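You operate a simulated robot arm through the tools that you are given. There is no shell and no other tool. Be economical: measure what you need, move in short steps, check, and stop when the job is done.

Carry out the task below with a simulated robot arm. There is one attempt and no reset: what you move stays moved.

Task
Roll the lint off the shirt, then fold it with the green flap.
Fine: the lint roller goes back where it stood; the flap ends flat, the shirt stays on the board; the striped shirt stays in the basket.

It is judged by the outcome, as a careful person would: the job done as asked, and still so three seconds after it is handed in. It fails if anything else is knocked over, pushed out of place, dropped, spilled or broken.

Robot
A 6-joint arm with a two-finger parallel gripper, fixed in place. Base frame: the origin is at the foot of the arm, x ahead of it, y to its left, z up. Units: mm, rad, N and s.
Its first joint turns from -1.152 to 1.152 rad. Payload 2.9 kg.
Tool frame: the origin (TCP) lies between the finger pads and is the grasp point; the fingertips stand 30 mm ahead of it; z points along the fingers, y is the line along which they close. The gripper opens to 110 mm. The fingers are 20 mm wide and 10 mm thick; the gripper's body (48 by 112 mm) begins 55 mm behind the TCP.
Orientation is that of the tool frame in the base frame, as a unit quaternion [x, y, z, w]. With the fingers straight down and closing along the base's y, the tool's x points along the base's -x, its y along +y and its z along -z.

Tools
- The arm moves only by the tool arm_command. Its argument "steps" is a list that holds one entry, the list of rows, each a list of 7 numbers: the turn, a rotation vector about the tool's x, y, z in units of 4 degrees (1.0 is 4 degrees), then the shift along the tool's x, y, z in units of 25 mm (1.0 is 25 mm), then the opening, from 0 (shut) to 1 (fully open). In form: [[[ax, ay, az, x, y, z, grip], ...]]. A call has 1 to 10 rows; each row shifts and turns the commanded pose from where the row before left it, along the tool's axes as they then stand. A call with a number of a shift or a turn outside -1 to 1 is refused whole. Each row takes 0.2 s and may step no farther than 50 mm and 0.15 rad from the row before; otherwise, or with a gripper value out of range, the whole call is refused. Where a pose cannot be reached the arm comes as near as it can. A force on the tool above 50 N (or 10 N above the force at the start of the call, whichever is more), or a blocked arm, ends the call early, and 0.2 s more pass. The fingers move at their own pace (about 108 mm/s each) and stop on an object; they squeeze with about 37 N. The grip force told is the motor's: it shows also when the fingers shut on nothing. Time passes only in rows, and 0.2 s behind the last, so rows that do not move let the fingers close. It gives the time, the measured TCP pose, the force on the tool (base axes), the opening and the grip force at its end, in the units of the frame above (readings bear some noise).
- Cameras (640 x 400 px; columns grow to the right, rows downward): "scene" is fixed at [60, 421, 1388.1]; the picture's right is [-0.90, -0.43, 0.00], its down [-0.23, 0.49, -0.84] and it looks along [0.36, -0.76, -0.54] (base axes); focal length 318 px, centre (320, 200). "wrist" rides on the gripper at [-36, 0, -57] in the tool frame; the picture's right is [0.00, -1.00, 0.00], its down [0.97, 0.00, -0.24] and it looks along [0.24, 0.00, 0.97] (tool axes); focal length 218 px, centre (320, 200).
- capture(camera): a new picture of that camera. No time passes.
- probe_pixels(camera, pixels): for up to 12 pixels [column, row] of the newest picture of that camera ("zoom" is the newest enlarged one), the place [x, y, z] in the base frame of the surface seen there, good to about 2 mm. No time passes.
- zoom(camera, box): a new picture of the part [left, top, right, bottom] of that camera's present view, enlarged. No time passes.
- finish_job(): hands the job in; it is judged then, once.

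Keep the steps short. Do not move on a guess: measure, check each grasp and each placing, and mend mistakes. In all there are 80 turns and 46 pictures (those below and enlarged ones count). Leave the gripper open and the arm clear of the work at the hand-in unless told otherwise, and finish with a single line.

The tools are called after ">>>" as a command line: name --argument value ..., lists and objects as JSON in quotes. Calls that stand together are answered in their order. arm_command: Moves the arm, as the interface text tells. Its arguments: {"type":"object","properties":{"steps":{"type":"array","items":{"type":"array","items":{"type":"array","items":{"type":"number"}}}}},"required":["steps"]} The other tools are called the same way: capture (camera) takes a picture; probe_pixels (camera, pixels) gives the place of the surface under pixels of a picture; zoom (camera, box) takes an enlarged picture of a part of a camera's view; finish_job () hands the job in.

At the start:

```text
time: 0.0
eef_pos: [430.8, -220.0, 1142.4]
orientation: [0.0, 1.0, -0.001, -0.001]
force: [0.7, 1.0, -1.0]
gripper_width: 110.2
finger_force: 0.1
```

scene: 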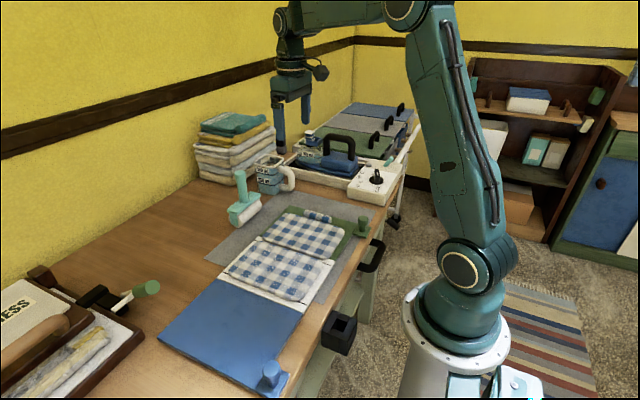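
wrist: 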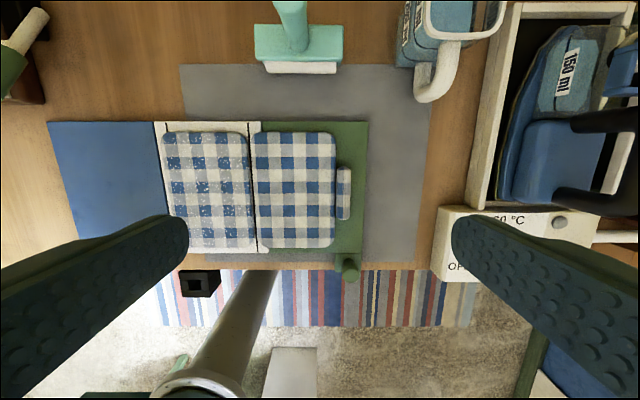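

The board has a blue flap, a white centre and a green flap. The shirt has lint specks on its left half, and the roller stands behind it. I'll enlarge the views and measure.

>>> zoom --camera "scene" --box '[150, 150, 400, 400]'

>>> zoom --camera "wrist" --box '[150, 0, 450, 290]'

>>> probe_pixels --camera "scene" --pixels '[[239, 174], [242, 190], [233, 218], [258, 202], [243, 215], [363, 222], [362, 234], [240, 255], [320, 262], [265, 238], [340, 228], [285, 272]]'

>>> probe_pixels --camera "wrist" --pixels '[[165, 135], [250, 135], [168, 245], [252, 248], [335, 135], [333, 245], [262, 125], [366, 125], [343, 180], [350, 272], [345, 258], [290, 10]]'

```text
1.60 times, centred on (275, 275) of scene
```

zoom: 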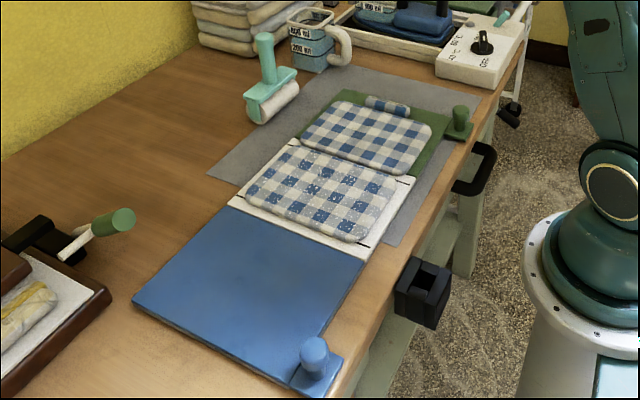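

```text
1.38 times, centred on (300, 145) of wrist
```

zoom: 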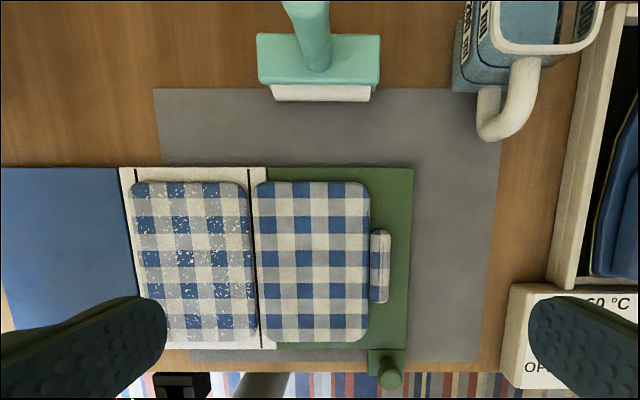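

```text
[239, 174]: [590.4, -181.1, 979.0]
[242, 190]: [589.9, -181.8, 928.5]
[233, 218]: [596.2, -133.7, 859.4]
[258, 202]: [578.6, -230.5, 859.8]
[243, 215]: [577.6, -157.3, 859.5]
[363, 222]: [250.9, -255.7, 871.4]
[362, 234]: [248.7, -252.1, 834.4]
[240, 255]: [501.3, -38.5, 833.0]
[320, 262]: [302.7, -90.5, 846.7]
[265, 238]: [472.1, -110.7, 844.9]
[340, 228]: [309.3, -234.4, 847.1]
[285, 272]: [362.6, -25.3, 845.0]
```

```text
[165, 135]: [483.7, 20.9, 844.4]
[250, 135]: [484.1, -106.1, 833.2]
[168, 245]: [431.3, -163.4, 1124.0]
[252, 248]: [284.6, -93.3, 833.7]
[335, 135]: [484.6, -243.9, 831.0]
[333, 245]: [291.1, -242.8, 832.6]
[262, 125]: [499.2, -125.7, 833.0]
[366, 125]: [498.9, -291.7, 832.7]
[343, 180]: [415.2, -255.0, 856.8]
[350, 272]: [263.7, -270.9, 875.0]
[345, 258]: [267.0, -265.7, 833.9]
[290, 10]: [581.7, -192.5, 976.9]
```

Measured: table and board are at z≈833, the shirt top is at ≈845, and the roller handle stands at about (588, -182) with its top at z≈979. The stated z = 252 doesn't match this, so I'll use the measurements. First I'll move high above the roller to test the reach and get a closer look.

>>> arm_command --steps '[[[0, 0, 0, -1, 0.25, 0, 1], [0, 0, 0, -1, 0.25, 0, 1], [0, 0, 0, -1, 0.25, 0, 1], [0, 0, 0, -1, 0.25, 0, 1], [0, 0, 0, -0.5, 0.25, 0, 1]]]'

>>> capture --camera "wrist"

>>> zoom --camera "scene" --box '[210, 155, 290, 235]'

```text
time: 1.2
eef_pos: [545.5, -189.9, 1143.9]
orientation: [0.0, 1.0, 0.001, 0.0]
force: [-0.4, 1.2, 0.4]
gripper_width: 109.9
finger_force: 0.0
```

```text
41 pictures are left
```

wrist: 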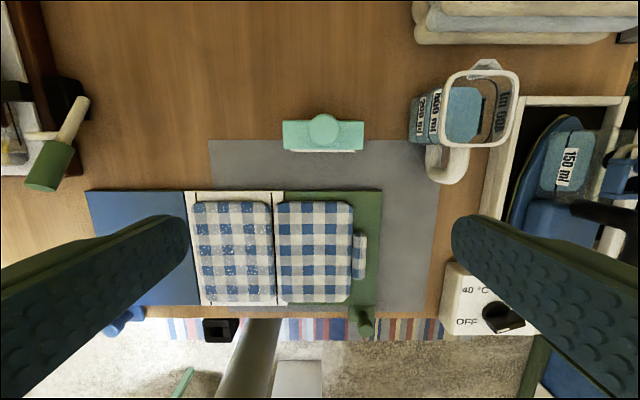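

```text
5.00 times, centred on (250, 195) of scene
```

zoom: 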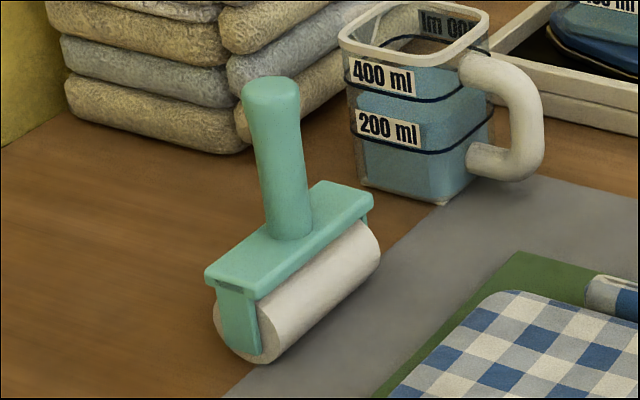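

The reach is good. The roller has a vertical handle with the roll below it. Next I'll measure the handle, housing and roll, plus the shirt corners.

>>> probe_pixels --camera "zoom" --pixels '[[270, 85], [247, 120], [297, 120], [272, 160], [285, 225], [330, 200], [230, 275], [300, 310], [365, 240], [255, 345], [325, 265], [120, 300]]'

>>> probe_pixels --camera "wrist" --pixels '[[322, 128], [286, 135], [361, 135], [196, 204], [271, 204], [200, 298], [273, 300], [187, 193], [284, 192], [198, 303], [278, 304], [360, 335]]'

```text
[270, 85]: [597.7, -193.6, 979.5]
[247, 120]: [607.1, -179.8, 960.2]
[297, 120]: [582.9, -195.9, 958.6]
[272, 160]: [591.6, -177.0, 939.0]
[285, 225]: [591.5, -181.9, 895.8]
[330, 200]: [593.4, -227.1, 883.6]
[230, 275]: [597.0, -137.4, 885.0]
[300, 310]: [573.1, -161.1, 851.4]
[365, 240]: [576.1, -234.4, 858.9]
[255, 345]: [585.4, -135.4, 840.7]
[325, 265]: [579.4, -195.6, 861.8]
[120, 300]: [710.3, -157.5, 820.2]
```

```text
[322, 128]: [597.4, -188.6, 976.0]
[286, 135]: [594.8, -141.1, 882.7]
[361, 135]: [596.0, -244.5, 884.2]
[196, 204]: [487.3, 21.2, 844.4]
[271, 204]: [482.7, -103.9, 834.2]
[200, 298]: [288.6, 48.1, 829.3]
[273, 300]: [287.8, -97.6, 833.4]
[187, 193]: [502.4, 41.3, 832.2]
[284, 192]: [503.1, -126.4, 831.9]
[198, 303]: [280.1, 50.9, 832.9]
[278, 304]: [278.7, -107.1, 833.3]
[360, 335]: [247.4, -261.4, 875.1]
```

Handle axis is about (598, -188), its grip zone runs from z 890 to 979, and the roll rests on the table at z 820. I'll line up above it and come down to z≈1010 with the fingers open.

>>> arm_command --steps '[[[0, 0, 0, -1, 0.05, 0, 1], [0, 0, 0, -1, 0.05, 0, 1], [0, 0, 0, -0.1, 0, 1, 1], [0, 0, 0, 0, 0, 1, 1], [0, 0, 0, 0, 0, 1, 1], [0, 0, 0, 0, 0, 1, 1], [0, 0, 0, 0, 0, 1, 1], [0, 0, 0, 0, 0, 0, 1]]]'

>>> capture --camera "wrist"

```text
time: 3.0
eef_pos: [595.0, -187.0, 1017.9]
orientation: [0.001, 1.0, 0.0, 0.0]
force: [0.4, -0.4, 0.2]
gripper_width: 110.0
finger_force: 0.1
```

```text
39 pictures are left
```

wrist: 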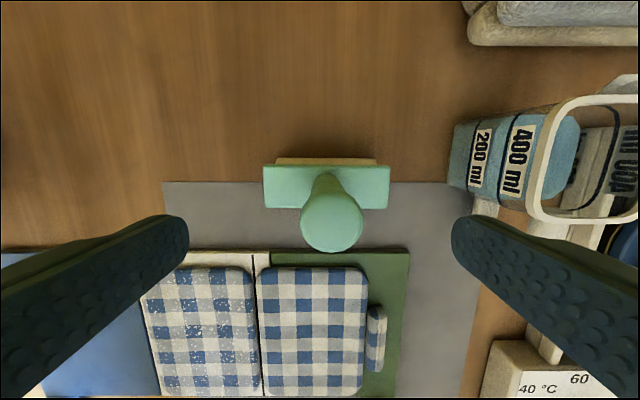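

>>> probe_pixels --camera "wrist" --pixels '[[332, 215], [302, 218], [362, 218], [332, 248], [332, 189], [266, 190], [388, 190], [326, 168], [278, 160], [377, 161]]'

```text
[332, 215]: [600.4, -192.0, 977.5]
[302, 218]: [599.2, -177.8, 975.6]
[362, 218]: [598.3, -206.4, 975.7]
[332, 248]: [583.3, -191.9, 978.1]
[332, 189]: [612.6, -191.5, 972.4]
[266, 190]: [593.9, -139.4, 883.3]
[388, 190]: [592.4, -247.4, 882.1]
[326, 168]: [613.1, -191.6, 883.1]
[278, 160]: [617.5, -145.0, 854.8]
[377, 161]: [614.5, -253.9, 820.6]
```

Handle centre is (598, -192) and the head runs from y -139 to -247. I'll correct for that, go down to z≈945 and close.

>>> arm_command --steps '[[[0, 0, 0, -0.12, -0.2, 1, 1], [0, 0, 0, 0, 0, 1, 1], [0, 0, 0, 0, 0, 0.9, 1], [0, 0, 0, 0, 0, 0, 1], [0, 0, 0, 0, 0, 0, 0.1], [0, 0, 0, 0, 0, 0, 0.1], [0, 0, 0, 0, 0, 0, 0.1], [0, 0, 0, 0, 0, 0, 0.1]]]'

>>> capture --camera "wrist"

```text
time: 4.8
eef_pos: [599.9, -190.0, 945.1]
orientation: [0.0, 1.0, 0.0, 0.0]
force: [0.9, -0.9, 0.3]
gripper_width: 25.7
finger_force: 36.8
```

```text
38 pictures are left
```

wrist: 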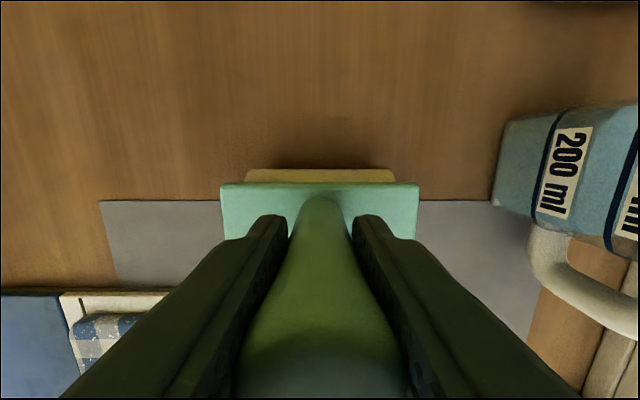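

The grip is firm: 25.7 mm opening, 37 N, TCP z 945, so the roll bottom is about 125 mm below the TCP. Before rolling I'll measure the shirt's lint half precisely, then lift.

>>> arm_command --steps '[[[0, 0, 0, 0, 0, -1, 0.1], [0, 0, 0, 0, 0, -1, 0.1], [0, 0, 0, 0, 0, -0.6, 0.1], [0, 0, 0, 0, 0, 0, 0.1]]]'

>>> capture --camera "scene"

>>> zoom --camera "scene" --box '[215, 200, 375, 310]'

>>> probe_pixels --camera "scene" --pixels '[[258, 244], [230, 269], [321, 265], [294, 297], [275, 255], [300, 262], [255, 268], [280, 280], [310, 278], [295, 232], [315, 245], [220, 250]]'

```text
time: 5.8
eef_pos: [597.9, -190.3, 1009.1]
orientation: [0.0, 1.0, 0.0, -0.001]
force: [0.5, 1.0, -2.9]
gripper_width: 25.9
finger_force: 37.1
```

```text
37 pictures are left
```

scene: 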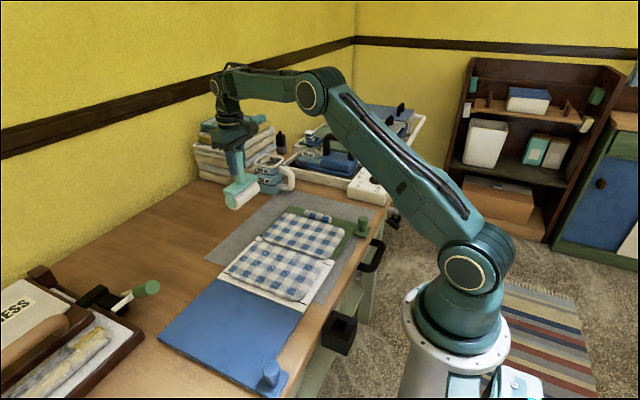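

```text
3.64 times, centred on (295, 255) of scene
```

zoom: 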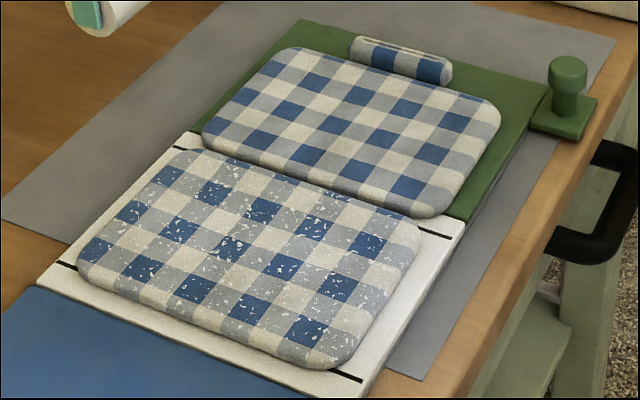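

```text
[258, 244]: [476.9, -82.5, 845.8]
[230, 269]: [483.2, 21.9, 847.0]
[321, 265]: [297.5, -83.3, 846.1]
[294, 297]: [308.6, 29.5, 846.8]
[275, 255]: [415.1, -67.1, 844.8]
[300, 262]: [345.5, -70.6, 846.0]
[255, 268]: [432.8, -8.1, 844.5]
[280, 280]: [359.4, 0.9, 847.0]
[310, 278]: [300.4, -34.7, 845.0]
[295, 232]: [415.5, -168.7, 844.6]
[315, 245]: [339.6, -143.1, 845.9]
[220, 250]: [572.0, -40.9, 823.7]
```

Lint covers only the left half: y about +30 to -104, x 288 to 488, top z 846. The roll is about 95 mm wide, so I'll make two strips along x, centred at y -12 and y -62. I'll carry it above the first strip now.

>>> arm_command --steps '[[[0, 0, 0, 0.62, 0.89, 0, 0.1], [0, 0, 0, 0.62, 0.89, 0, 0.1], [0, 0, 0, 0.62, 0.89, 0, 0.1], [0, 0, 0, 0.62, 0.89, 0, 0.1], [0, 0, 0, 0.62, 0.89, 0, 0.1], [0, 0, 0, 0.62, 0.89, 0, 0.1], [0, 0, 0, 0.62, 0.89, 0, 0.1], [0, 0, 0, 0.62, 0.89, 0, 0.1], [0, 0, 0, 0, 0, 0.6, 0.1], [0, 0, 0, 0, 0, 0.4, 0.1]]]'

>>> zoom --camera "scene" --box '[215, 180, 375, 290]'

```text
time: 8.0
eef_pos: [474.0, -12.2, 983.0]
orientation: [0.0, 1.0, 0.0, -0.001]
force: [0.1, -0.2, -2.6]
gripper_width: 25.9
finger_force: 37.2
```

```text
3.64 times, centred on (295, 235) of scene
```

zoom: 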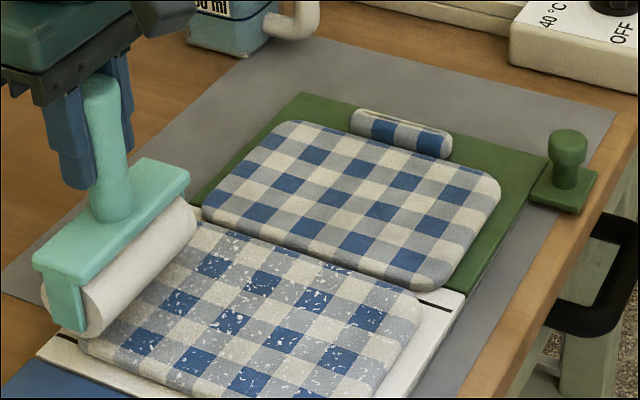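

The roll hangs about 12 mm over the shirt. I'll lower it gently until contact shows in the force reading.

>>> arm_command --steps '[[[0, 0, 0, 0, 0, 0.3, 0.1], [0, 0, 0, 0, 0, 0.15, 0.1], [0, 0, 0, 0, 0, 0.1, 0.1], [0, 0, 0, 0, 0, 0, 0.1]]]'

```text
time: 9.0
eef_pos: [474.3, -12.1, 971.0]
orientation: [0.0, 1.0, 0.001, 0.0]
force: [-1.9, 1.7, 2.7]
gripper_width: 26.0
finger_force: 36.9
```

The force rose by about 5 N, so the roll is in contact. I'll press 1 mm more and roll toward x≈290.

>>> arm_command --steps '[[[0, 0, 0, 0.3, 0, 0.04, 0.1], [0, 0, 0, 0.6, 0, 0, 0.1], [0, 0, 0, 0.6, 0, 0, 0.1], [0, 0, 0, 0.6, 0, 0, 0.1], [0, 0, 0, 0.6, 0, 0, 0.1], [0, 0, 0, 0, 0, 0, 0.1]]]'

>>> zoom --camera "scene" --box '[215, 200, 375, 310]'

```text
time: 10.4
eef_pos: [407.9, -11.9, 972.1]
orientation: [0.0, 1.0, 0.0, 0.0]
force: [3.3, 0.1, 8.7]
gripper_width: 25.5
finger_force: 36.8
```

```text
3.64 times, centred on (295, 255) of scene
```

zoom: 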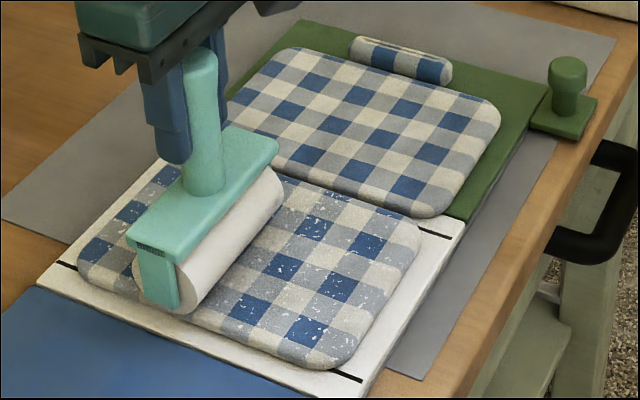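

The lint comes off behind the roll and the shirt stays put. I'll carry on to the near edge.

>>> arm_command --steps '[[[0, 0, 0, 0.6, 0, 0, 0.1], [0, 0, 0, 0.6, 0, 0, 0.1], [0, 0, 0, 0.6, 0, 0, 0.1], [0, 0, 0, 0.6, 0, 0, 0.1], [0, 0, 0, 0.6, 0, 0, 0.1], [0, 0, 0, 0.6, 0, 0, 0.1], [0, 0, 0, 0.6, 0, 0, 0.1], [0, 0, 0, 0.6, 0, 0, 0.1], [0, 0, 0, 0, 0, 0, 0.1]]]'

>>> zoom --camera "scene" --box '[215, 200, 375, 310]'

```text
time: 12.4
eef_pos: [287.5, -12.5, 971.2]
orientation: [0.0, 1.0, 0.0, 0.001]
force: [6.5, -0.6, 17.9]
gripper_width: 25.8
finger_force: 37.0
```

```text
3.64 times, centred on (295, 255) of scene
```

zoom: 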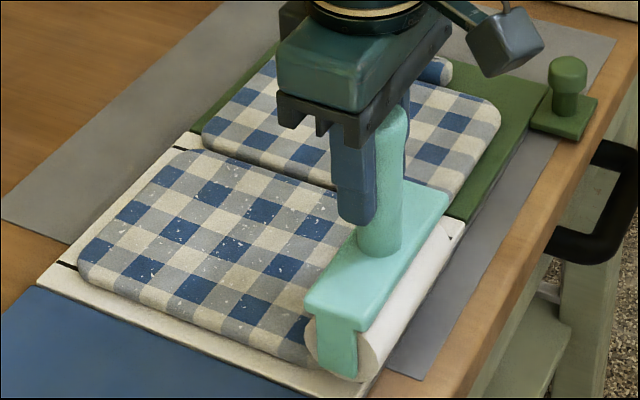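

The lint is much reduced, but the force has grown to about 20 N. I'll ease up 1 mm and roll back toward the far edge.

>>> arm_command --steps '[[[0, 0, 0, -0.3, 0, -0.04, 0.1], [0, 0, 0, -0.6, 0, 0, 0.1], [0, 0, 0, -0.6, 0, 0, 0.1], [0, 0, 0, -0.6, 0, 0, 0.1], [0, 0, 0, -0.6, 0, 0, 0.1], [0, 0, 0, -0.6, 0, 0, 0.1], [0, 0, 0, -0.6, 0, 0, 0.1], [0, 0, 0, -0.6, 0, 0, 0.1], [0, 0, 0, -0.6, 0, 0, 0.1], [0, 0, 0, 0, 0, 0, 0.1]]]'

>>> zoom --camera "scene" --box '[215, 200, 375, 310]'

```text
time: 14.6
eef_pos: [415.4, -14.3, 971.8]
orientation: [0.0, 1.0, 0.0, 0.0]
force: [0.0, -0.2, -2.5]
gripper_width: 26.0
finger_force: 37.1
```

```text
3.64 times, centred on (295, 255) of scene
```

zoom: 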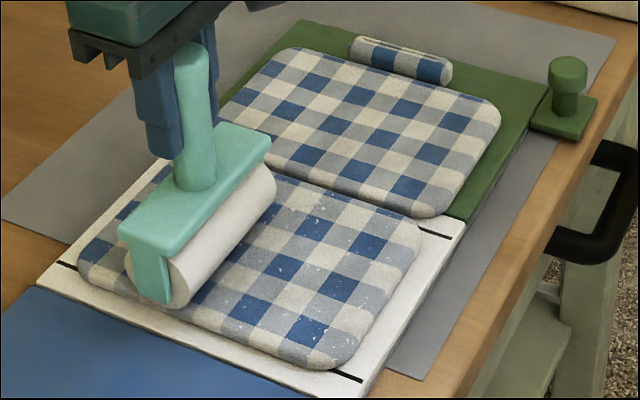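

Contact was lost on the way back (only the roller's weight shows). I'll press down 3 mm here, roll to the far edge, and check.

>>> arm_command --steps '[[[0, 0, 0, -0.1, 0, 0.12, 0.1], [0, 0, 0, -0.6, 0, 0, 0.1], [0, 0, 0, -0.6, 0, 0, 0.1], [0, 0, 0, -0.6, 0, 0, 0.1], [0, 0, 0, -0.6, 0, 0, 0.1], [0, 0, 0, -0.6, 0, 0, 0.1], [0, 0, 0, 0, 0, 0, 0.1]]]'

>>> zoom --camera "scene" --box '[215, 200, 375, 310]'

```text
time: 16.2
eef_pos: [494.3, -13.6, 969.0]
orientation: [0.0, 1.0, -0.001, 0.0]
force: [1.8, 0.3, 1.8]
gripper_width: 25.9
finger_force: 36.5
```

```text
3.64 times, centred on (295, 255) of scene
```

zoom: 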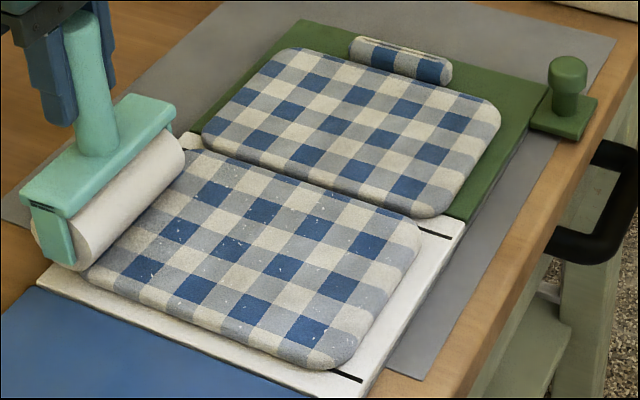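

Much cleaner, with only faint specks left. I'll lift, shift to the second strip (y≈-62), and press again.

>>> arm_command --steps '[[[0, 0, 0, 0, 0, -0.6, 0.1], [0, 0, 0, 0.35, -1, 0, 0.1], [0, 0, 0, 0.35, -0.95, 0, 0.1], [0, 0, 0, 0, 0, 0.4, 0.1], [0, 0, 0, 0, 0, 0.22, 0.1], [0, 0, 0, 0, 0, 0, 0.1]]]'

```text
time: 17.6
eef_pos: [473.2, -61.7, 969.4]
orientation: [-0.001, 1.0, 0.0, 0.0]
force: [-4.1, -1.2, 7.7]
gripper_width: 25.9
finger_force: 37.0
```

Pressing with about 10 N at (473, -62). I'll roll the second strip toward the near edge.

>>> arm_command --steps '[[[0, 0, 0, 0.75, 0, 0, 0.1], [0, 0, 0, 0.75, 0, 0, 0.1], [0, 0, 0, 0.75, 0, 0, 0.1], [0, 0, 0, 0.75, 0, 0, 0.1], [0, 0, 0, 0.75, 0, 0, 0.1], [0, 0, 0, 0.75, 0, 0, 0.1], [0, 0, 0, 0.75, 0, 0, 0.1], [0, 0, 0, 0.75, 0, 0, 0.1], [0, 0, 0, 0.75, 0, 0, 0.1], [0, 0, 0, 0.6, 0, 0, 0.1]]]'

>>> zoom --camera "scene" --box '[215, 200, 375, 310]'

```text
time: 19.8
eef_pos: [289.7, -61.8, 967.7]
orientation: [0.0, 1.0, 0.0, 0.001]
force: [6.3, -0.1, 15.8]
gripper_width: 25.9
finger_force: 36.9
```

```text
3.64 times, centred on (295, 255) of scene
```

zoom: 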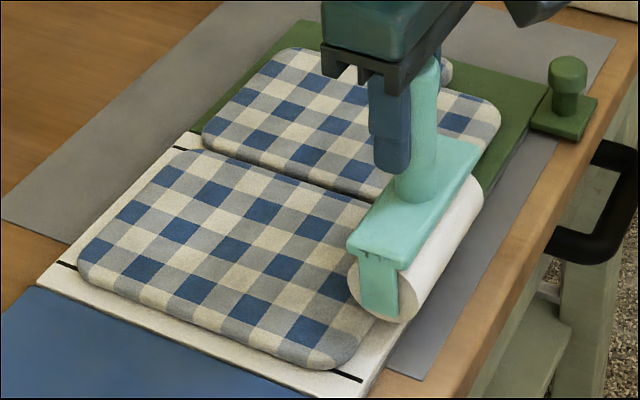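

The shirt looks clean. I'll lift, move back clear, and inspect closely.

>>> arm_command --steps '[[[0, 0, 0, 0, 0, -1, 0.1], [0, 0, 0, 0, 0, -1, 0.1], [0, 0, 0, -1, 0, -0.3, 0.1], [0, 0, 0, -1, -0.3, 0, 0.1], [0, 0, 0, -1, -0.4, 0, 0.1], [0, 0, 0, -1, -0.4, 0, 0.1], [0, 0, 0, -1, -0.5, 0, 0.1], [0, 0, 0, -1, -0.5, 0, 0.1], [0, 0, 0, -1, -0.5, 0, 0.1], [0, 0, 0, -1, -0.5, 0, 0.1]]]'

>>> zoom --camera "scene" --box '[220, 225, 330, 305]'

```text
time: 22.0
eef_pos: [492.1, -141.1, 1025.1]
orientation: [0.0, 1.0, 0.0, -0.001]
force: [0.6, -0.1, -2.5]
gripper_width: 25.6
finger_force: 37.3
```

```text
5.00 times, centred on (275, 265) of scene
```

zoom: 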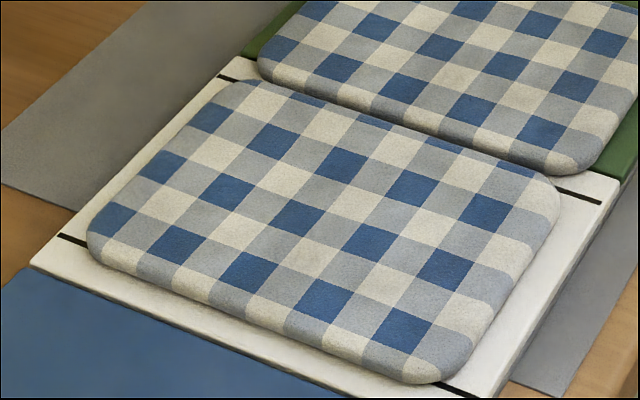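

The lint is all off. Now I'll carry the roller back above its spot (600, -190).

>>> arm_command --steps '[[[0, 0, 0, -0.86, -0.39, 0, 0.1], [0, 0, 0, -0.86, -0.39, 0, 0.1], [0, 0, 0, -0.86, -0.39, 0, 0.1], [0, 0, 0, -0.86, -0.39, 0, 0.1], [0, 0, 0, -0.86, -0.39, 0, 0.1], [0, 0, 0, 0, 0, 1, 0.1], [0, 0, 0, 0, 0, 1, 0.1], [0, 0, 0, 0, 0, 0, 0.1]]]'

>>> zoom --camera "scene" --box '[200, 145, 300, 235]'

>>> capture --camera "wrist"

```text
time: 23.8
eef_pos: [598.7, -190.2, 974.0]
orientation: [-0.001, 1.0, 0.0, -0.001]
force: [0.1, -0.3, -3.2]
gripper_width: 26.0
finger_force: 37.1
```

```text
4.44 times, centred on (250, 190) of scene
```

zoom: 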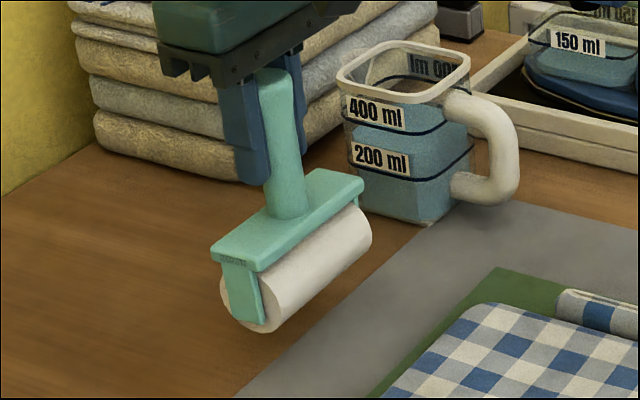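

```text
27 pictures are left
```

wrist: 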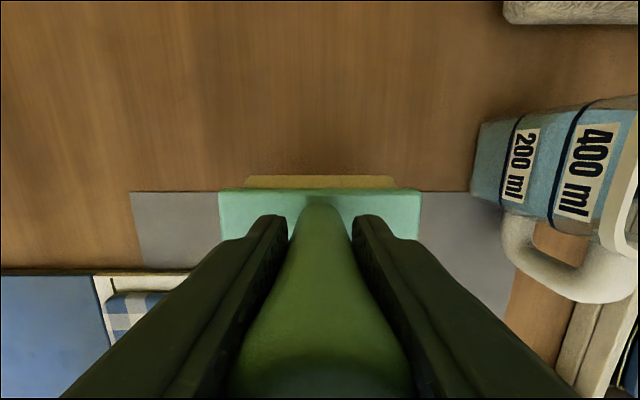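

Nearly upright. I'll check for tilt by probing the housing top across its depth.

>>> probe_pixels --camera "wrist" --pixels '[[240, 193], [240, 212], [240, 225], [400, 193], [400, 212], [400, 225], [260, 182], [380, 182]]'

>>> probe_pixels --camera "zoom" --pixels '[[270, 90], [280, 150], [290, 200], [330, 180], [240, 235], [250, 262], [345, 200], [225, 250]]'

```text
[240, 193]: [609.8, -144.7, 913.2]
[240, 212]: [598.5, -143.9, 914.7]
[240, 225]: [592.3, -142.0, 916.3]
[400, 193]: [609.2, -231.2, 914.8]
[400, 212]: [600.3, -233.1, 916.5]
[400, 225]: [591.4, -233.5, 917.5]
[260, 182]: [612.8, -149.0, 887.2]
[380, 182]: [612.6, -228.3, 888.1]
```

```text
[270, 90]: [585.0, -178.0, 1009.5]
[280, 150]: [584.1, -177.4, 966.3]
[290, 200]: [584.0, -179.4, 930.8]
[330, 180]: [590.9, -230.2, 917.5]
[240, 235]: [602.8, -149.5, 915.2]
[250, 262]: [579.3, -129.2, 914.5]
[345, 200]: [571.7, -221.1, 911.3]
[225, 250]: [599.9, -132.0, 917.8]
```

The head has pitched about 3° toward the robot in the grip (its housing moved 5 px). I'll turn the tool -3° about its y to level it, then lower to just above the table.

>>> arm_command --steps '[[[0, -0.75, 0, 0, 0, 0, 0.1], [0, 0, 0, 0, 0, 0.6, 0.1], [0, 0, 0, 0, 0, 0.3, 0.1], [0, 0, 0, 0, 0, 0.1, 0.1], [0, 0, 0, 0, 0, 0, 0.1]]]'

>>> zoom --camera "scene" --box '[200, 145, 300, 235]'

```text
time: 25.0
eef_pos: [599.3, -189.5, 949.1]
orientation: [0.0, 1.0, 0.0, 0.026]
force: [-0.3, 0.3, -2.1]
gripper_width: 25.8
finger_force: 37.2
```

```text
4.44 times, centred on (250, 190) of scene
```

zoom: 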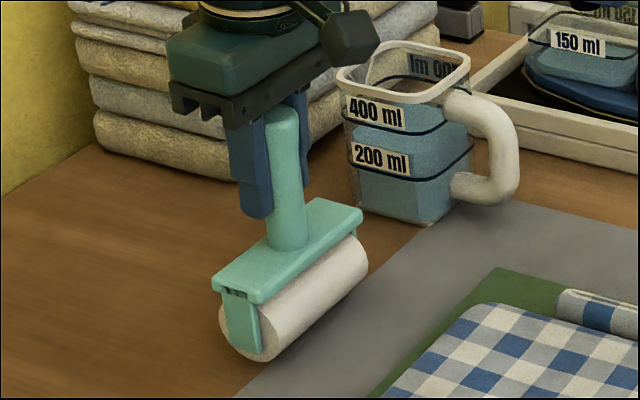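

Level and just above the table. I'll lower the last 4 mm and read the force.

>>> arm_command --steps '[[[0, 0, 0, 0, 0, 0.1, 0.1], [0, 0, 0, 0, 0, 0.05, 0.1], [0, 0, 0, 0, 0, 0, 0.1]]]'

>>> capture --camera "wrist"

```text
time: 25.8
eef_pos: [599.3, -187.5, 945.7]
orientation: [0.001, 1.0, 0.0, 0.026]
force: [-0.1, -0.4, -3.8]
gripper_width: 25.8
finger_force: 36.8
```

```text
25 pictures are left
```

wrist: 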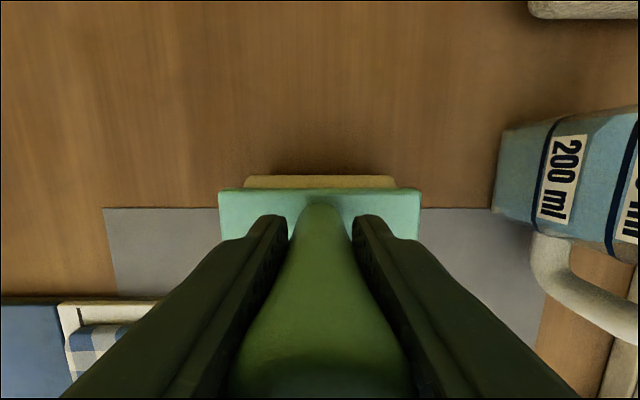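

Not yet touching. I'll lower in small steps.

>>> arm_command --steps '[[[0, 0, 0, 0, 0, 0.06, 0.1], [0, 0, 0, 0, 0, 0, 0.1]]]'

>>> arm_command --steps '[[[0, 0, 0, 0, 0, 0.06, 0.1], [0, 0, 0, 0, 0, 0, 0.1]]]'

```text
time: 26.4
eef_pos: [602.5, -187.7, 945.1]
orientation: [0.0, 1.0, 0.0, 0.027]
force: [0.2, 0.1, -3.9]
gripper_width: 25.7
finger_force: 37.7
```

```text
time: 27.0
eef_pos: [599.5, -187.3, 943.7]
orientation: [0.0, 1.0, 0.0, 0.026]
force: [0.6, -0.4, -2.7]
gripper_width: 25.8
finger_force: 37.0
```

>>> arm_command --steps '[[[0, 0, 0, 0, 0, 0.05, 0.1], [0, 0, 0, 0, 0, 0, 0.1]]]'

>>> arm_command --steps '[[[0, 0, 0, 0, 0, 0.05, 0.1], [0, 0, 0, 0, 0, 0, 0.1]]]'

```text
time: 27.6
eef_pos: [601.3, -188.3, 941.6]
orientation: [-0.001, 1.0, -0.001, 0.026]
force: [-1.6, 0.6, 1.2]
gripper_width: 25.8
finger_force: 37.0
```

```text
time: 28.2
eef_pos: [600.7, -188.7, 942.5]
orientation: [-0.001, 1.0, 0.0, 0.028]
force: [-1.1, -1.3, 11.7]
gripper_width: 25.6
finger_force: 36.7
```

It's on the table and pressing. I'll back off 1 mm and open the fingers only slightly, to see that it stands by itself.

>>> arm_command --steps '[[[0, 0, 0, 0, 0, -0.04, 0.1], [0, 0, 0, 0, 0, 0, 0.3], [0, 0, 0, 0, 0, 0, 0.33], [0, 0, 0, 0, 0, 0, 0.36], [0, 0, 0, 0, 0, 0, 0.36]]]'

>>> capture --camera "wrist"

>>> zoom --camera "scene" --box '[210, 155, 290, 235]'

```text
time: 29.4
eef_pos: [600.8, -187.7, 941.2]
orientation: [0.0, 1.0, 0.001, 0.026]
force: [-0.2, -0.1, 0.7]
gripper_width: 39.6
finger_force: 0.0
```

```text
24 pictures are left
```

wrist: 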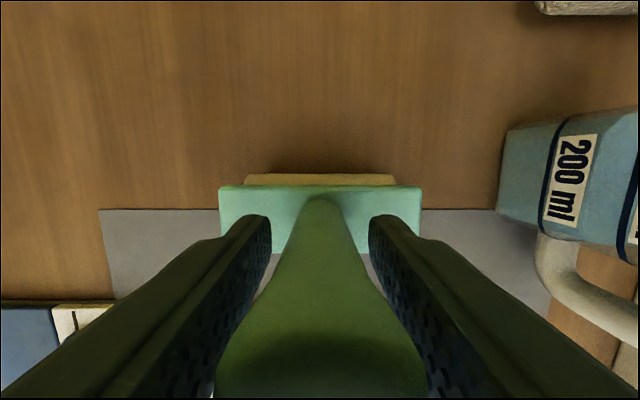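

```text
5.00 times, centred on (250, 195) of scene
```

zoom: 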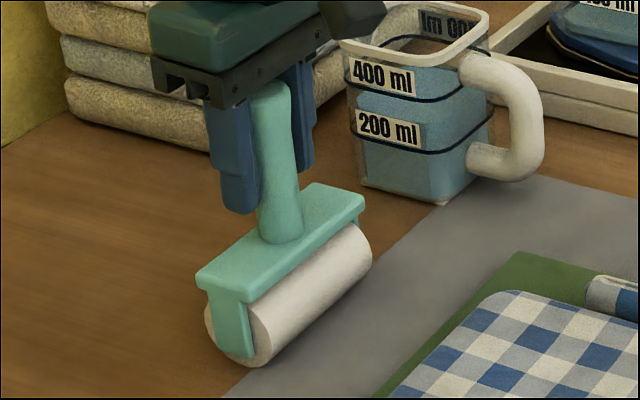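

It stands free. The head looks displaced a few mm from the first picture, so I'll measure.

>>> probe_pixels --camera "zoom" --pixels '[[270, 110], [270, 160], [280, 225], [320, 205], [222, 275], [291, 313], [357, 240], [205, 275], [363, 200], [325, 190], [262, 300], [340, 222]]'

>>> probe_pixels --camera "wrist" --pixels '[[222, 195], [418, 195], [235, 190], [235, 205], [235, 222], [405, 190], [405, 205], [405, 222], [320, 180], [320, 203]]'

```text
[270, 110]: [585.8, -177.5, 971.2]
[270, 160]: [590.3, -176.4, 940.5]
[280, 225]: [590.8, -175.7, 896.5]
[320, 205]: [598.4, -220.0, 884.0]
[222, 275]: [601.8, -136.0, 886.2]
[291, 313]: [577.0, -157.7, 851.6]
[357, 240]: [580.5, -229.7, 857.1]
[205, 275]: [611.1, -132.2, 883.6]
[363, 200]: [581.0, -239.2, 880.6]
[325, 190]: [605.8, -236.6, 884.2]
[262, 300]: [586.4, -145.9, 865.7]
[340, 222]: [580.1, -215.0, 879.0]
```

```text
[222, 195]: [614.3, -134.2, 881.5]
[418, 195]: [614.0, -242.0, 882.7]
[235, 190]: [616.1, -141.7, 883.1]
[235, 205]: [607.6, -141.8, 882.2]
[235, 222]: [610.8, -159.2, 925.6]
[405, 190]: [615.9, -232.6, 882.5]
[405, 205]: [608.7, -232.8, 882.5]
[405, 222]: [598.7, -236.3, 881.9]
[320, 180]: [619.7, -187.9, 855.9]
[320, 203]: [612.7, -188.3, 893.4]
```

It stands level (housing top 882–883 throughout) and within about 5 mm of its original place. I'll open fully and rise straight up.

>>> arm_command --steps '[[[0, 0.75, 0, 0, 0, 0, 0.6], [0, 0, 0, 0, 0, 0, 1], [0, 0, 0, 0, 0, -0.6, 1], [0, 0, 0, 0, 0, -1, 1], [0, 0, 0, 0, 0, -1, 1], [0, 0, 0, 0, 0, -1, 1], [0, 0, 0, 0, 0, -1, 1], [0, 0, 0, 0.5, -0.3, -1, 1], [0, 0, 0, 1, -0.5, -0.5, 1], [0, 0, 0, 1, -0.5, 0, 1]]]'

>>> capture --camera "wrist"

>>> zoom --camera "scene" --box '[290, 195, 400, 275]'

```text
time: 31.6
eef_pos: [537.1, -222.2, 1094.7]
orientation: [0.001, 1.0, 0.0, 0.0]
force: [-0.1, -0.9, 0.6]
gripper_width: 109.9
finger_force: 0.1
```

```text
22 pictures are left
```

wrist: 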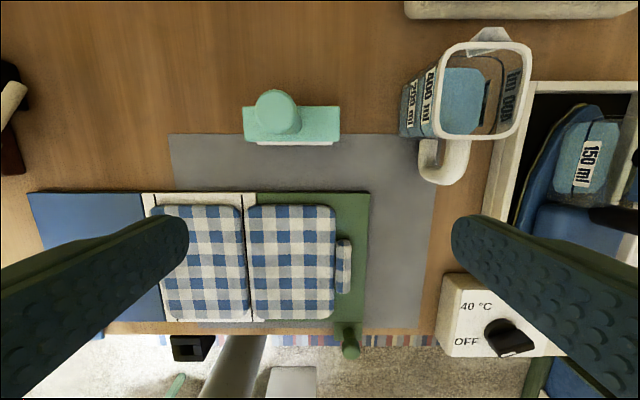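

```text
5.00 times, centred on (345, 235) of scene
```

zoom: 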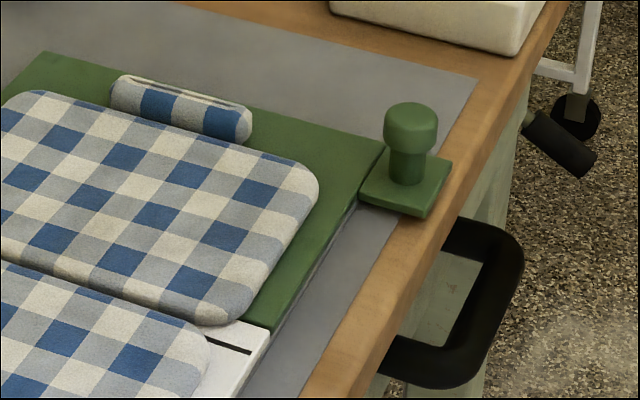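

The roller stands. Now I'll measure the green flap's knob, tab, edges and hinge.

>>> probe_pixels --camera "zoom" --pixels '[[410, 112], [386, 125], [436, 125], [410, 145], [408, 170], [365, 195], [420, 212], [448, 160], [385, 148], [270, 335], [440, 225], [415, 255]]'

>>> probe_pixels --camera "wrist" --pixels '[[258, 195], [244, 198], [368, 197], [344, 265], [348, 238], [351, 350], [332, 330], [362, 330], [366, 318], [252, 318], [420, 330], [400, 300]]'

```text
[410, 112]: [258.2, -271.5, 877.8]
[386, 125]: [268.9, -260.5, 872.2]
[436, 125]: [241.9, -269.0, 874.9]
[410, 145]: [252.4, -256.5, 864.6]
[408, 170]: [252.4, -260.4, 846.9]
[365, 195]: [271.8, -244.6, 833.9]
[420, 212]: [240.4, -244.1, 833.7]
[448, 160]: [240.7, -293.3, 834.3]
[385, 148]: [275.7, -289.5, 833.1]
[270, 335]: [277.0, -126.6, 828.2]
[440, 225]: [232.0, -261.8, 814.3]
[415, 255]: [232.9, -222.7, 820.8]
```

```text
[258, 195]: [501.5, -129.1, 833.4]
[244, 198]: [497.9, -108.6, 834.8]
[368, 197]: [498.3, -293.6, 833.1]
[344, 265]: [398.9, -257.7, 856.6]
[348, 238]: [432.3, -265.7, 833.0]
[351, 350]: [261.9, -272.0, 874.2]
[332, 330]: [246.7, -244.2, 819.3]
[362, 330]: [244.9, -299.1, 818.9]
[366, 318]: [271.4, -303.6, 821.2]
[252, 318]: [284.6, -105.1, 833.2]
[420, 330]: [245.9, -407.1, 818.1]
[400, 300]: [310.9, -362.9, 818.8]
```

Knob: head centre about (256, -268), z 858–877; stem and tab sit below it; the flap spans y -127 to -293. The plan is to grip the knob with the fingers closing along x, the hinge direction, so it can pivot while I swing it over. I'll move above the knob first.

>>> arm_command --steps '[[[0, 0, 0, 1, -0.2, 0, 1], [0, 0, 0, 1, -0.2, 0, 1], [0, 0, 0, 1, -0.2, 0, 1], [0, 0, 0, 1, -0.2, 0, 1], [0, 0, 0, 1, -0.2, 0, 1], [0, 0, 0, 1, -0.2, 0, 1], [0, 0, 0, 1, -0.2, 0, 1], [0, 0, 0, 1, -0.2, 0, 1], [0, 0, 0, 1, -0.2, 0, 1], [0, 0, 0, 1, 0, 0, 1]]]'

>>> arm_command --steps '[[[0, 0, 0, 1, 0, 0, 1], [0, 0, 0, 0.2, 0, 0, 1], [0, 0, 1, 0, 0, 0, 1], [0, 0, 1, 0, 0, 0, 1], [0, 0, 1, 0, 0, 0, 1], [0, 0, 1, 0, 0, 0, 1], [0, 0, 1, 0, 0, 0, 1], [0, 0, 1, 0, 0, 0, 1], [0, 0, 1, 0, 0, 0, 1], [0, 0, 1, 0, 0, 0, 1]]]'

```text
time: 33.8
eef_pos: [287.9, -267.5, 1094.3]
orientation: [0.001, 1.0, 0.0, 0.0]
force: [-0.3, 0.6, -1.0]
gripper_width: 110.0
finger_force: 0.1
```

```text
time: 36.0
eef_pos: [257.1, -266.4, 1095.2]
orientation: [0.276, 0.961, 0.0, 0.0]
force: [-0.4, 0.0, 0.3]
gripper_width: 110.2
finger_force: 0.0
```

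Turning works. I'll continue the rest of the 90°.

>>> arm_command --steps '[[[0, 0, 1, 0, 0, 0, 1], [0, 0, 1, 0, 0, 0, 1], [0, 0, 1, 0, 0, 0, 1], [0, 0, 1, 0, 0, 0, 1], [0, 0, 1, 0, 0, 0, 1], [0, 0, 1, 0, 0, 0, 1], [0, 0, 1, 0, 0, 0, 1], [0, 0, 1, 0, 0, 0, 1], [0, 0, 1, 0, 0, 0, 1], [0, 0, 1, 0, 0, 0, 1]]]'

>>> arm_command --steps '[[[0, 0, 1, 0, 0, 0, 0.7], [0, 0, 1, 0, 0, 0, 0.7], [0, 0, 1, 0, 0, 0, 0.7], [0, 0, 1, 0, 0, 0, 0.7], [0, 0, 0.5, 0, 0, 0, 0.7], [0, 0, 0, 0, 0, 1, 0.7], [0, 0, 0, 0, 0, 1, 0.7], [0, 0, 0, 0, 0, 1, 0.7], [0, 0, 0, 0, 0, 1, 0.7], [0, 0, 0, 0, 0, 1, 0.7]]]'

>>> capture --camera "wrist"

```text
time: 38.2
eef_pos: [256.9, -266.5, 1094.4]
orientation: [0.589, 0.808, 0.0, 0.0]
force: [-0.5, -0.2, 0.6]
gripper_width: 110.0
finger_force: 0.0
```

```text
time: 40.4
eef_pos: [256.6, -266.5, 968.6]
orientation: [0.707, 0.708, 0.0, 0.0]
force: [-0.2, -0.3, 0.1]
gripper_width: 77.0
finger_force: 0.1
```

```text
20 pictures are left
```

wrist: 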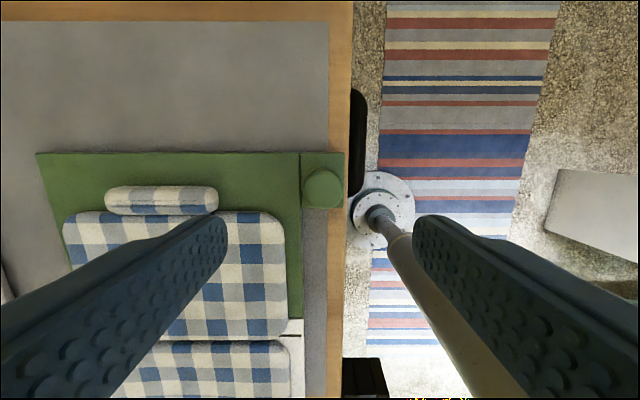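

>>> probe_pixels --camera "wrist" --pixels '[[323, 187], [304, 187], [342, 187], [323, 169], [323, 206], [322, 156], [300, 156], [343, 157], [294, 310], [299, 208], [290, 330]]'

```text
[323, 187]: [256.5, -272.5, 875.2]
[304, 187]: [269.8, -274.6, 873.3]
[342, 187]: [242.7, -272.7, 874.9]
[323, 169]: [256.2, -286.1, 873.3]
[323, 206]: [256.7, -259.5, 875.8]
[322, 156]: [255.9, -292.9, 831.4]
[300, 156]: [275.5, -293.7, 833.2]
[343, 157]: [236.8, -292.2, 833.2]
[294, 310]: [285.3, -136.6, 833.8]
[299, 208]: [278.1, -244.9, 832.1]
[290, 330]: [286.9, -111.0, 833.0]
```

Knob head centre is (256, -273), 28 mm wide. I'll shift 6 mm, come down to TCP z≈880 (tips at 850, above the flap), and close.

>>> arm_command --steps '[[[0, 0, 0, -0.25, 0, 1, 0.6], [0, 0, 0, 0, 0, 1, 0.6], [0, 0, 0, 0, 0, 1, 0.6], [0, 0, 0, 0, 0, 0.54, 0.6], [0, 0, 0, 0, 0, 0, 0.1], [0, 0, 0, 0, 0, 0, 0.1], [0, 0, 0, 0, 0, 0, 0.1]]]'

>>> capture --camera "wrist"

```text
time: 42.0
eef_pos: [257.3, -272.9, 882.1]
orientation: [0.707, 0.707, 0.0, 0.0]
force: [-11.3, -5.0, 0.1]
gripper_width: 28.9
finger_force: 36.7
```

```text
19 pictures are left
```

wrist: 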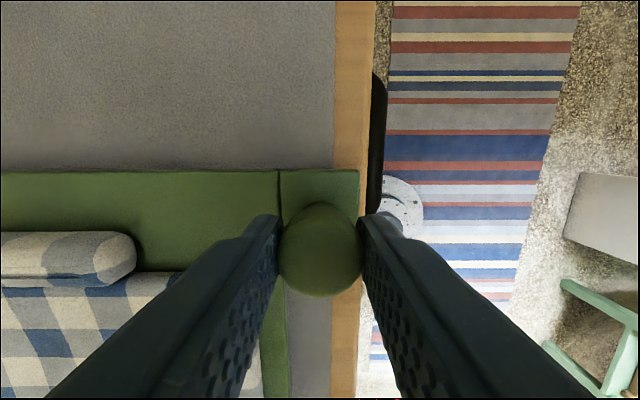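

The knob is held: 28.9 mm opening, 37 N. I'll swing the first 20° of the arc about the hinge, then check what the flap does.

>>> arm_command --steps '[[[0, 0, 0, 0.164, 0, -0.536, 0.1], [0, 0, 0, 0.208, 0, -0.524, 0.1], [0, 0, 0, 0.256, 0, -0.5, 0.1], [0, 0, 0, 0.296, 0, -0.476, 0.1], [0, 0, 0, 0, 0, 0, 0.1]]]'

>>> zoom --camera "scene" --box '[230, 160, 390, 300]'

```text
time: 43.2
eef_pos: [258.3, -250.0, 933.2]
orientation: [0.707, 0.708, -0.001, 0.002]
force: [4.8, -9.1, -0.8]
gripper_width: 28.9
finger_force: 36.7
```

```text
2.86 times, centred on (310, 230) of scene
```

zoom: 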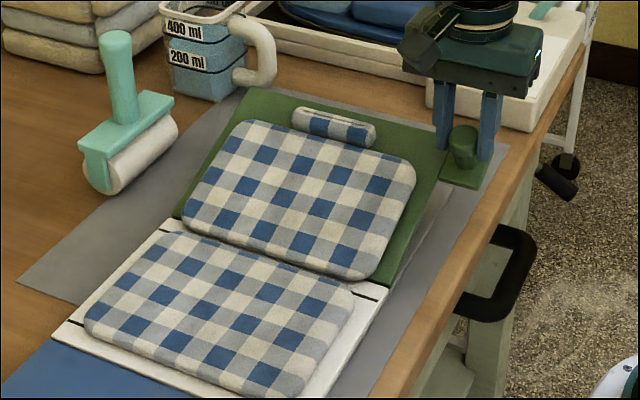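

The flap is lifting with the shirt half on it. I'll measure its plane to find the hinge line.

>>> probe_pixels --camera "zoom" --pixels '[[255, 93], [215, 160], [178, 212], [395, 138], [400, 240], [388, 280], [448, 160], [465, 130], [465, 150], [430, 180]]'

```text
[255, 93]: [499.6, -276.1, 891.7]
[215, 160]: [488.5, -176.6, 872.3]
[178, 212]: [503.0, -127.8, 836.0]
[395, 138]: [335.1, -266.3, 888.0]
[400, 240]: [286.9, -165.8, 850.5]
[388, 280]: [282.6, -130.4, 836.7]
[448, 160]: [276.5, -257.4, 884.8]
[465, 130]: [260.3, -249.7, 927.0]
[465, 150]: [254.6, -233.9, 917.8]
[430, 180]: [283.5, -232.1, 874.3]
```

The slope is 20.6° and the hinge line is at y≈-125, z≈826. That fits the knob's path, so I'll continue along the arc to about 50°.

>>> arm_command --steps '[[[0, 0, 0, 0.336, 0, -0.416, 0.1], [0, 0, 0, 0.372, 0, -0.388, 0.1], [0, 0, 0, 0.404, 0, -0.352, 0.1], [0, 0, 0, 0.436, 0, -0.316, 0.1], [0, 0, 0, 0.46, 0, -0.276, 0.1], [0, 0, 0, 0.48, 0, -0.236, 0.1], [0, 0, 0, 0, 0, 0, 0.1]]]'

>>> zoom --camera "scene" --box '[230, 160, 390, 300]'

```text
time: 44.8
eef_pos: [256.9, -186.9, 981.6]
orientation: [0.708, 0.706, -0.001, -0.003]
force: [-9.1, -3.1, -3.3]
gripper_width: 28.5
finger_force: 36.5
```

```text
2.86 times, centred on (310, 230) of scene
```

zoom: 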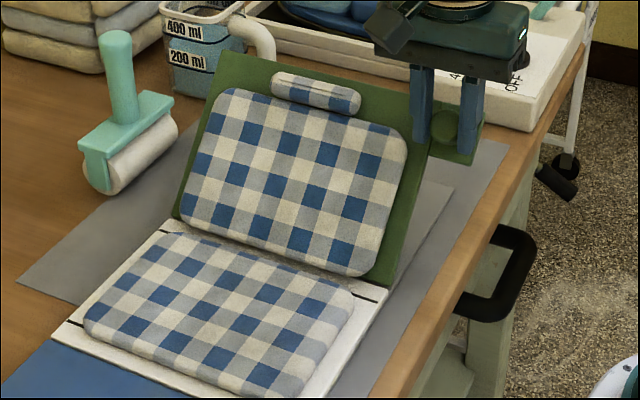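

It's at about 50° with the grip and forces fine. Continuing to about 80°.

>>> arm_command --steps '[[[0, 0, 0, 0.5, 0, -0.196, 0.1], [0, 0, 0, 0.516, 0, -0.148, 0.1], [0, 0, 0, 0.528, 0, -0.104, 0.1], [0, 0, 0, 0.532, 0, -0.056, 0.1], [0, 0, 0, 0.54, 0, -0.012, 0.1], [0, 0, 0, 0.532, 0, 0.04, 0.1], [0, 0, 0, 0, 0, 0, 0.1]]]'

>>> zoom --camera "scene" --box '[230, 160, 390, 300]'

```text
time: 46.4
eef_pos: [257.9, -107.9, 993.6]
orientation: [0.707, 0.707, 0.001, -0.001]
force: [-0.2, 0.0, 0.2]
gripper_width: 11.2
finger_force: 0.0
```

```text
2.86 times, centred on (310, 230) of scene
```

zoom: 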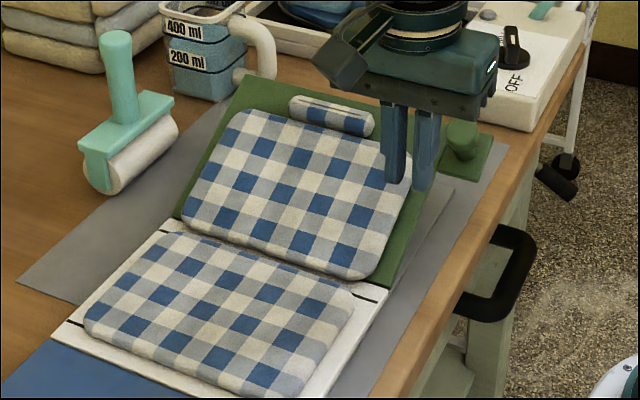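

The knob slipped out of the fingers and the flap has sunk to about 30°. I'll move back over toward the knob's side at height and see whether it holds or falls.

>>> arm_command --steps '[[[0, 0, 0, -1, 0, -0.2, 0.6], [0, 0, 0, -1, 0, 0, 0.6], [0, 0, 0, -1, 0, 0, 0.6], [0, 0, 0, -1, 0, 0, 0.6]]]'

>>> zoom --camera "scene" --box '[230, 160, 390, 300]'

```text
time: 47.4
eef_pos: [258.5, -208.9, 999.2]
orientation: [0.707, 0.708, 0.0, 0.001]
force: [-0.7, 0.6, 0.1]
gripper_width: 65.9
finger_force: 0.0
```

```text
2.86 times, centred on (310, 230) of scene
```

zoom: 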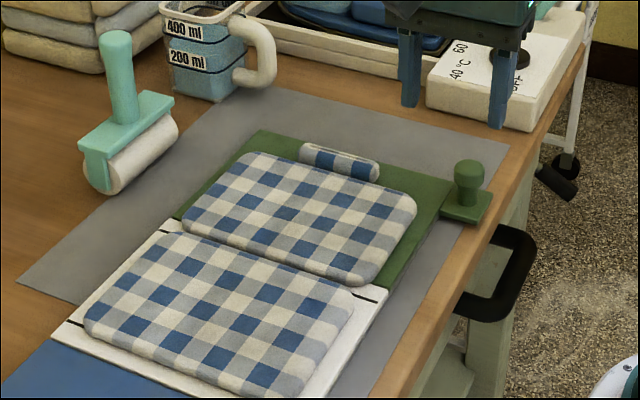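

The flap sinks back slowly and intact. I'll retake the knob with a deeper grip: TCP at the head's centre, z≈869, tips beside the stem and clear of the flap. First I'll go above it and let the flap settle.

>>> arm_command --steps '[[[0, 0, 0, -1, -0.04, 0, 0.6], [0, 0, 0, -1, -0.04, 0, 0.6], [0, 0, 0, -0.55, 0, 0, 0.6], [0, 0, 0, 0, 0, 1, 0.6], [0, 0, 0, 0, 0, 1, 0.6], [0, 0, 0, 0, 0, 0, 0.6], [0, 0, 0, 0, 0, 0, 0.6], [0, 0, 0, 0, 0, 0, 0.6]]]'

>>> capture --camera "wrist"

>>> probe_pixels --camera "wrist" --pixels '[[323, 190], [200, 175], [320, 160], [260, 180], [290, 250]]'

```text
time: 49.2
eef_pos: [256.7, -270.9, 947.4]
orientation: [0.707, 0.707, 0.0, 0.001]
force: [1.8, -0.2, 0.0]
gripper_width: 65.9
finger_force: 0.0
```

```text
14 pictures are left
```

wrist: 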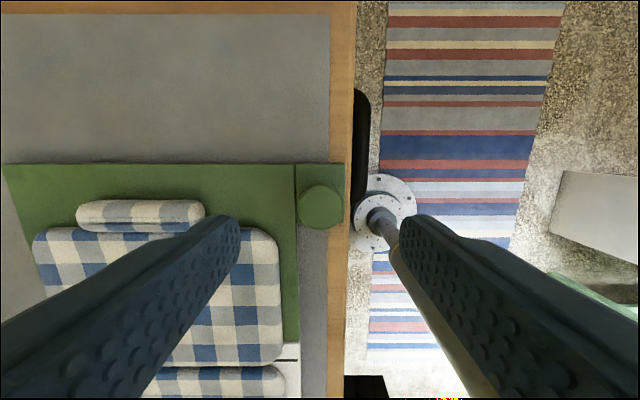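

```text
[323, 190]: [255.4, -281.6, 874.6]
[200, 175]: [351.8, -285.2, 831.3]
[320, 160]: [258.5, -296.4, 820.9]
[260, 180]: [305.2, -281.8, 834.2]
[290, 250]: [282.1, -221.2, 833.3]
```

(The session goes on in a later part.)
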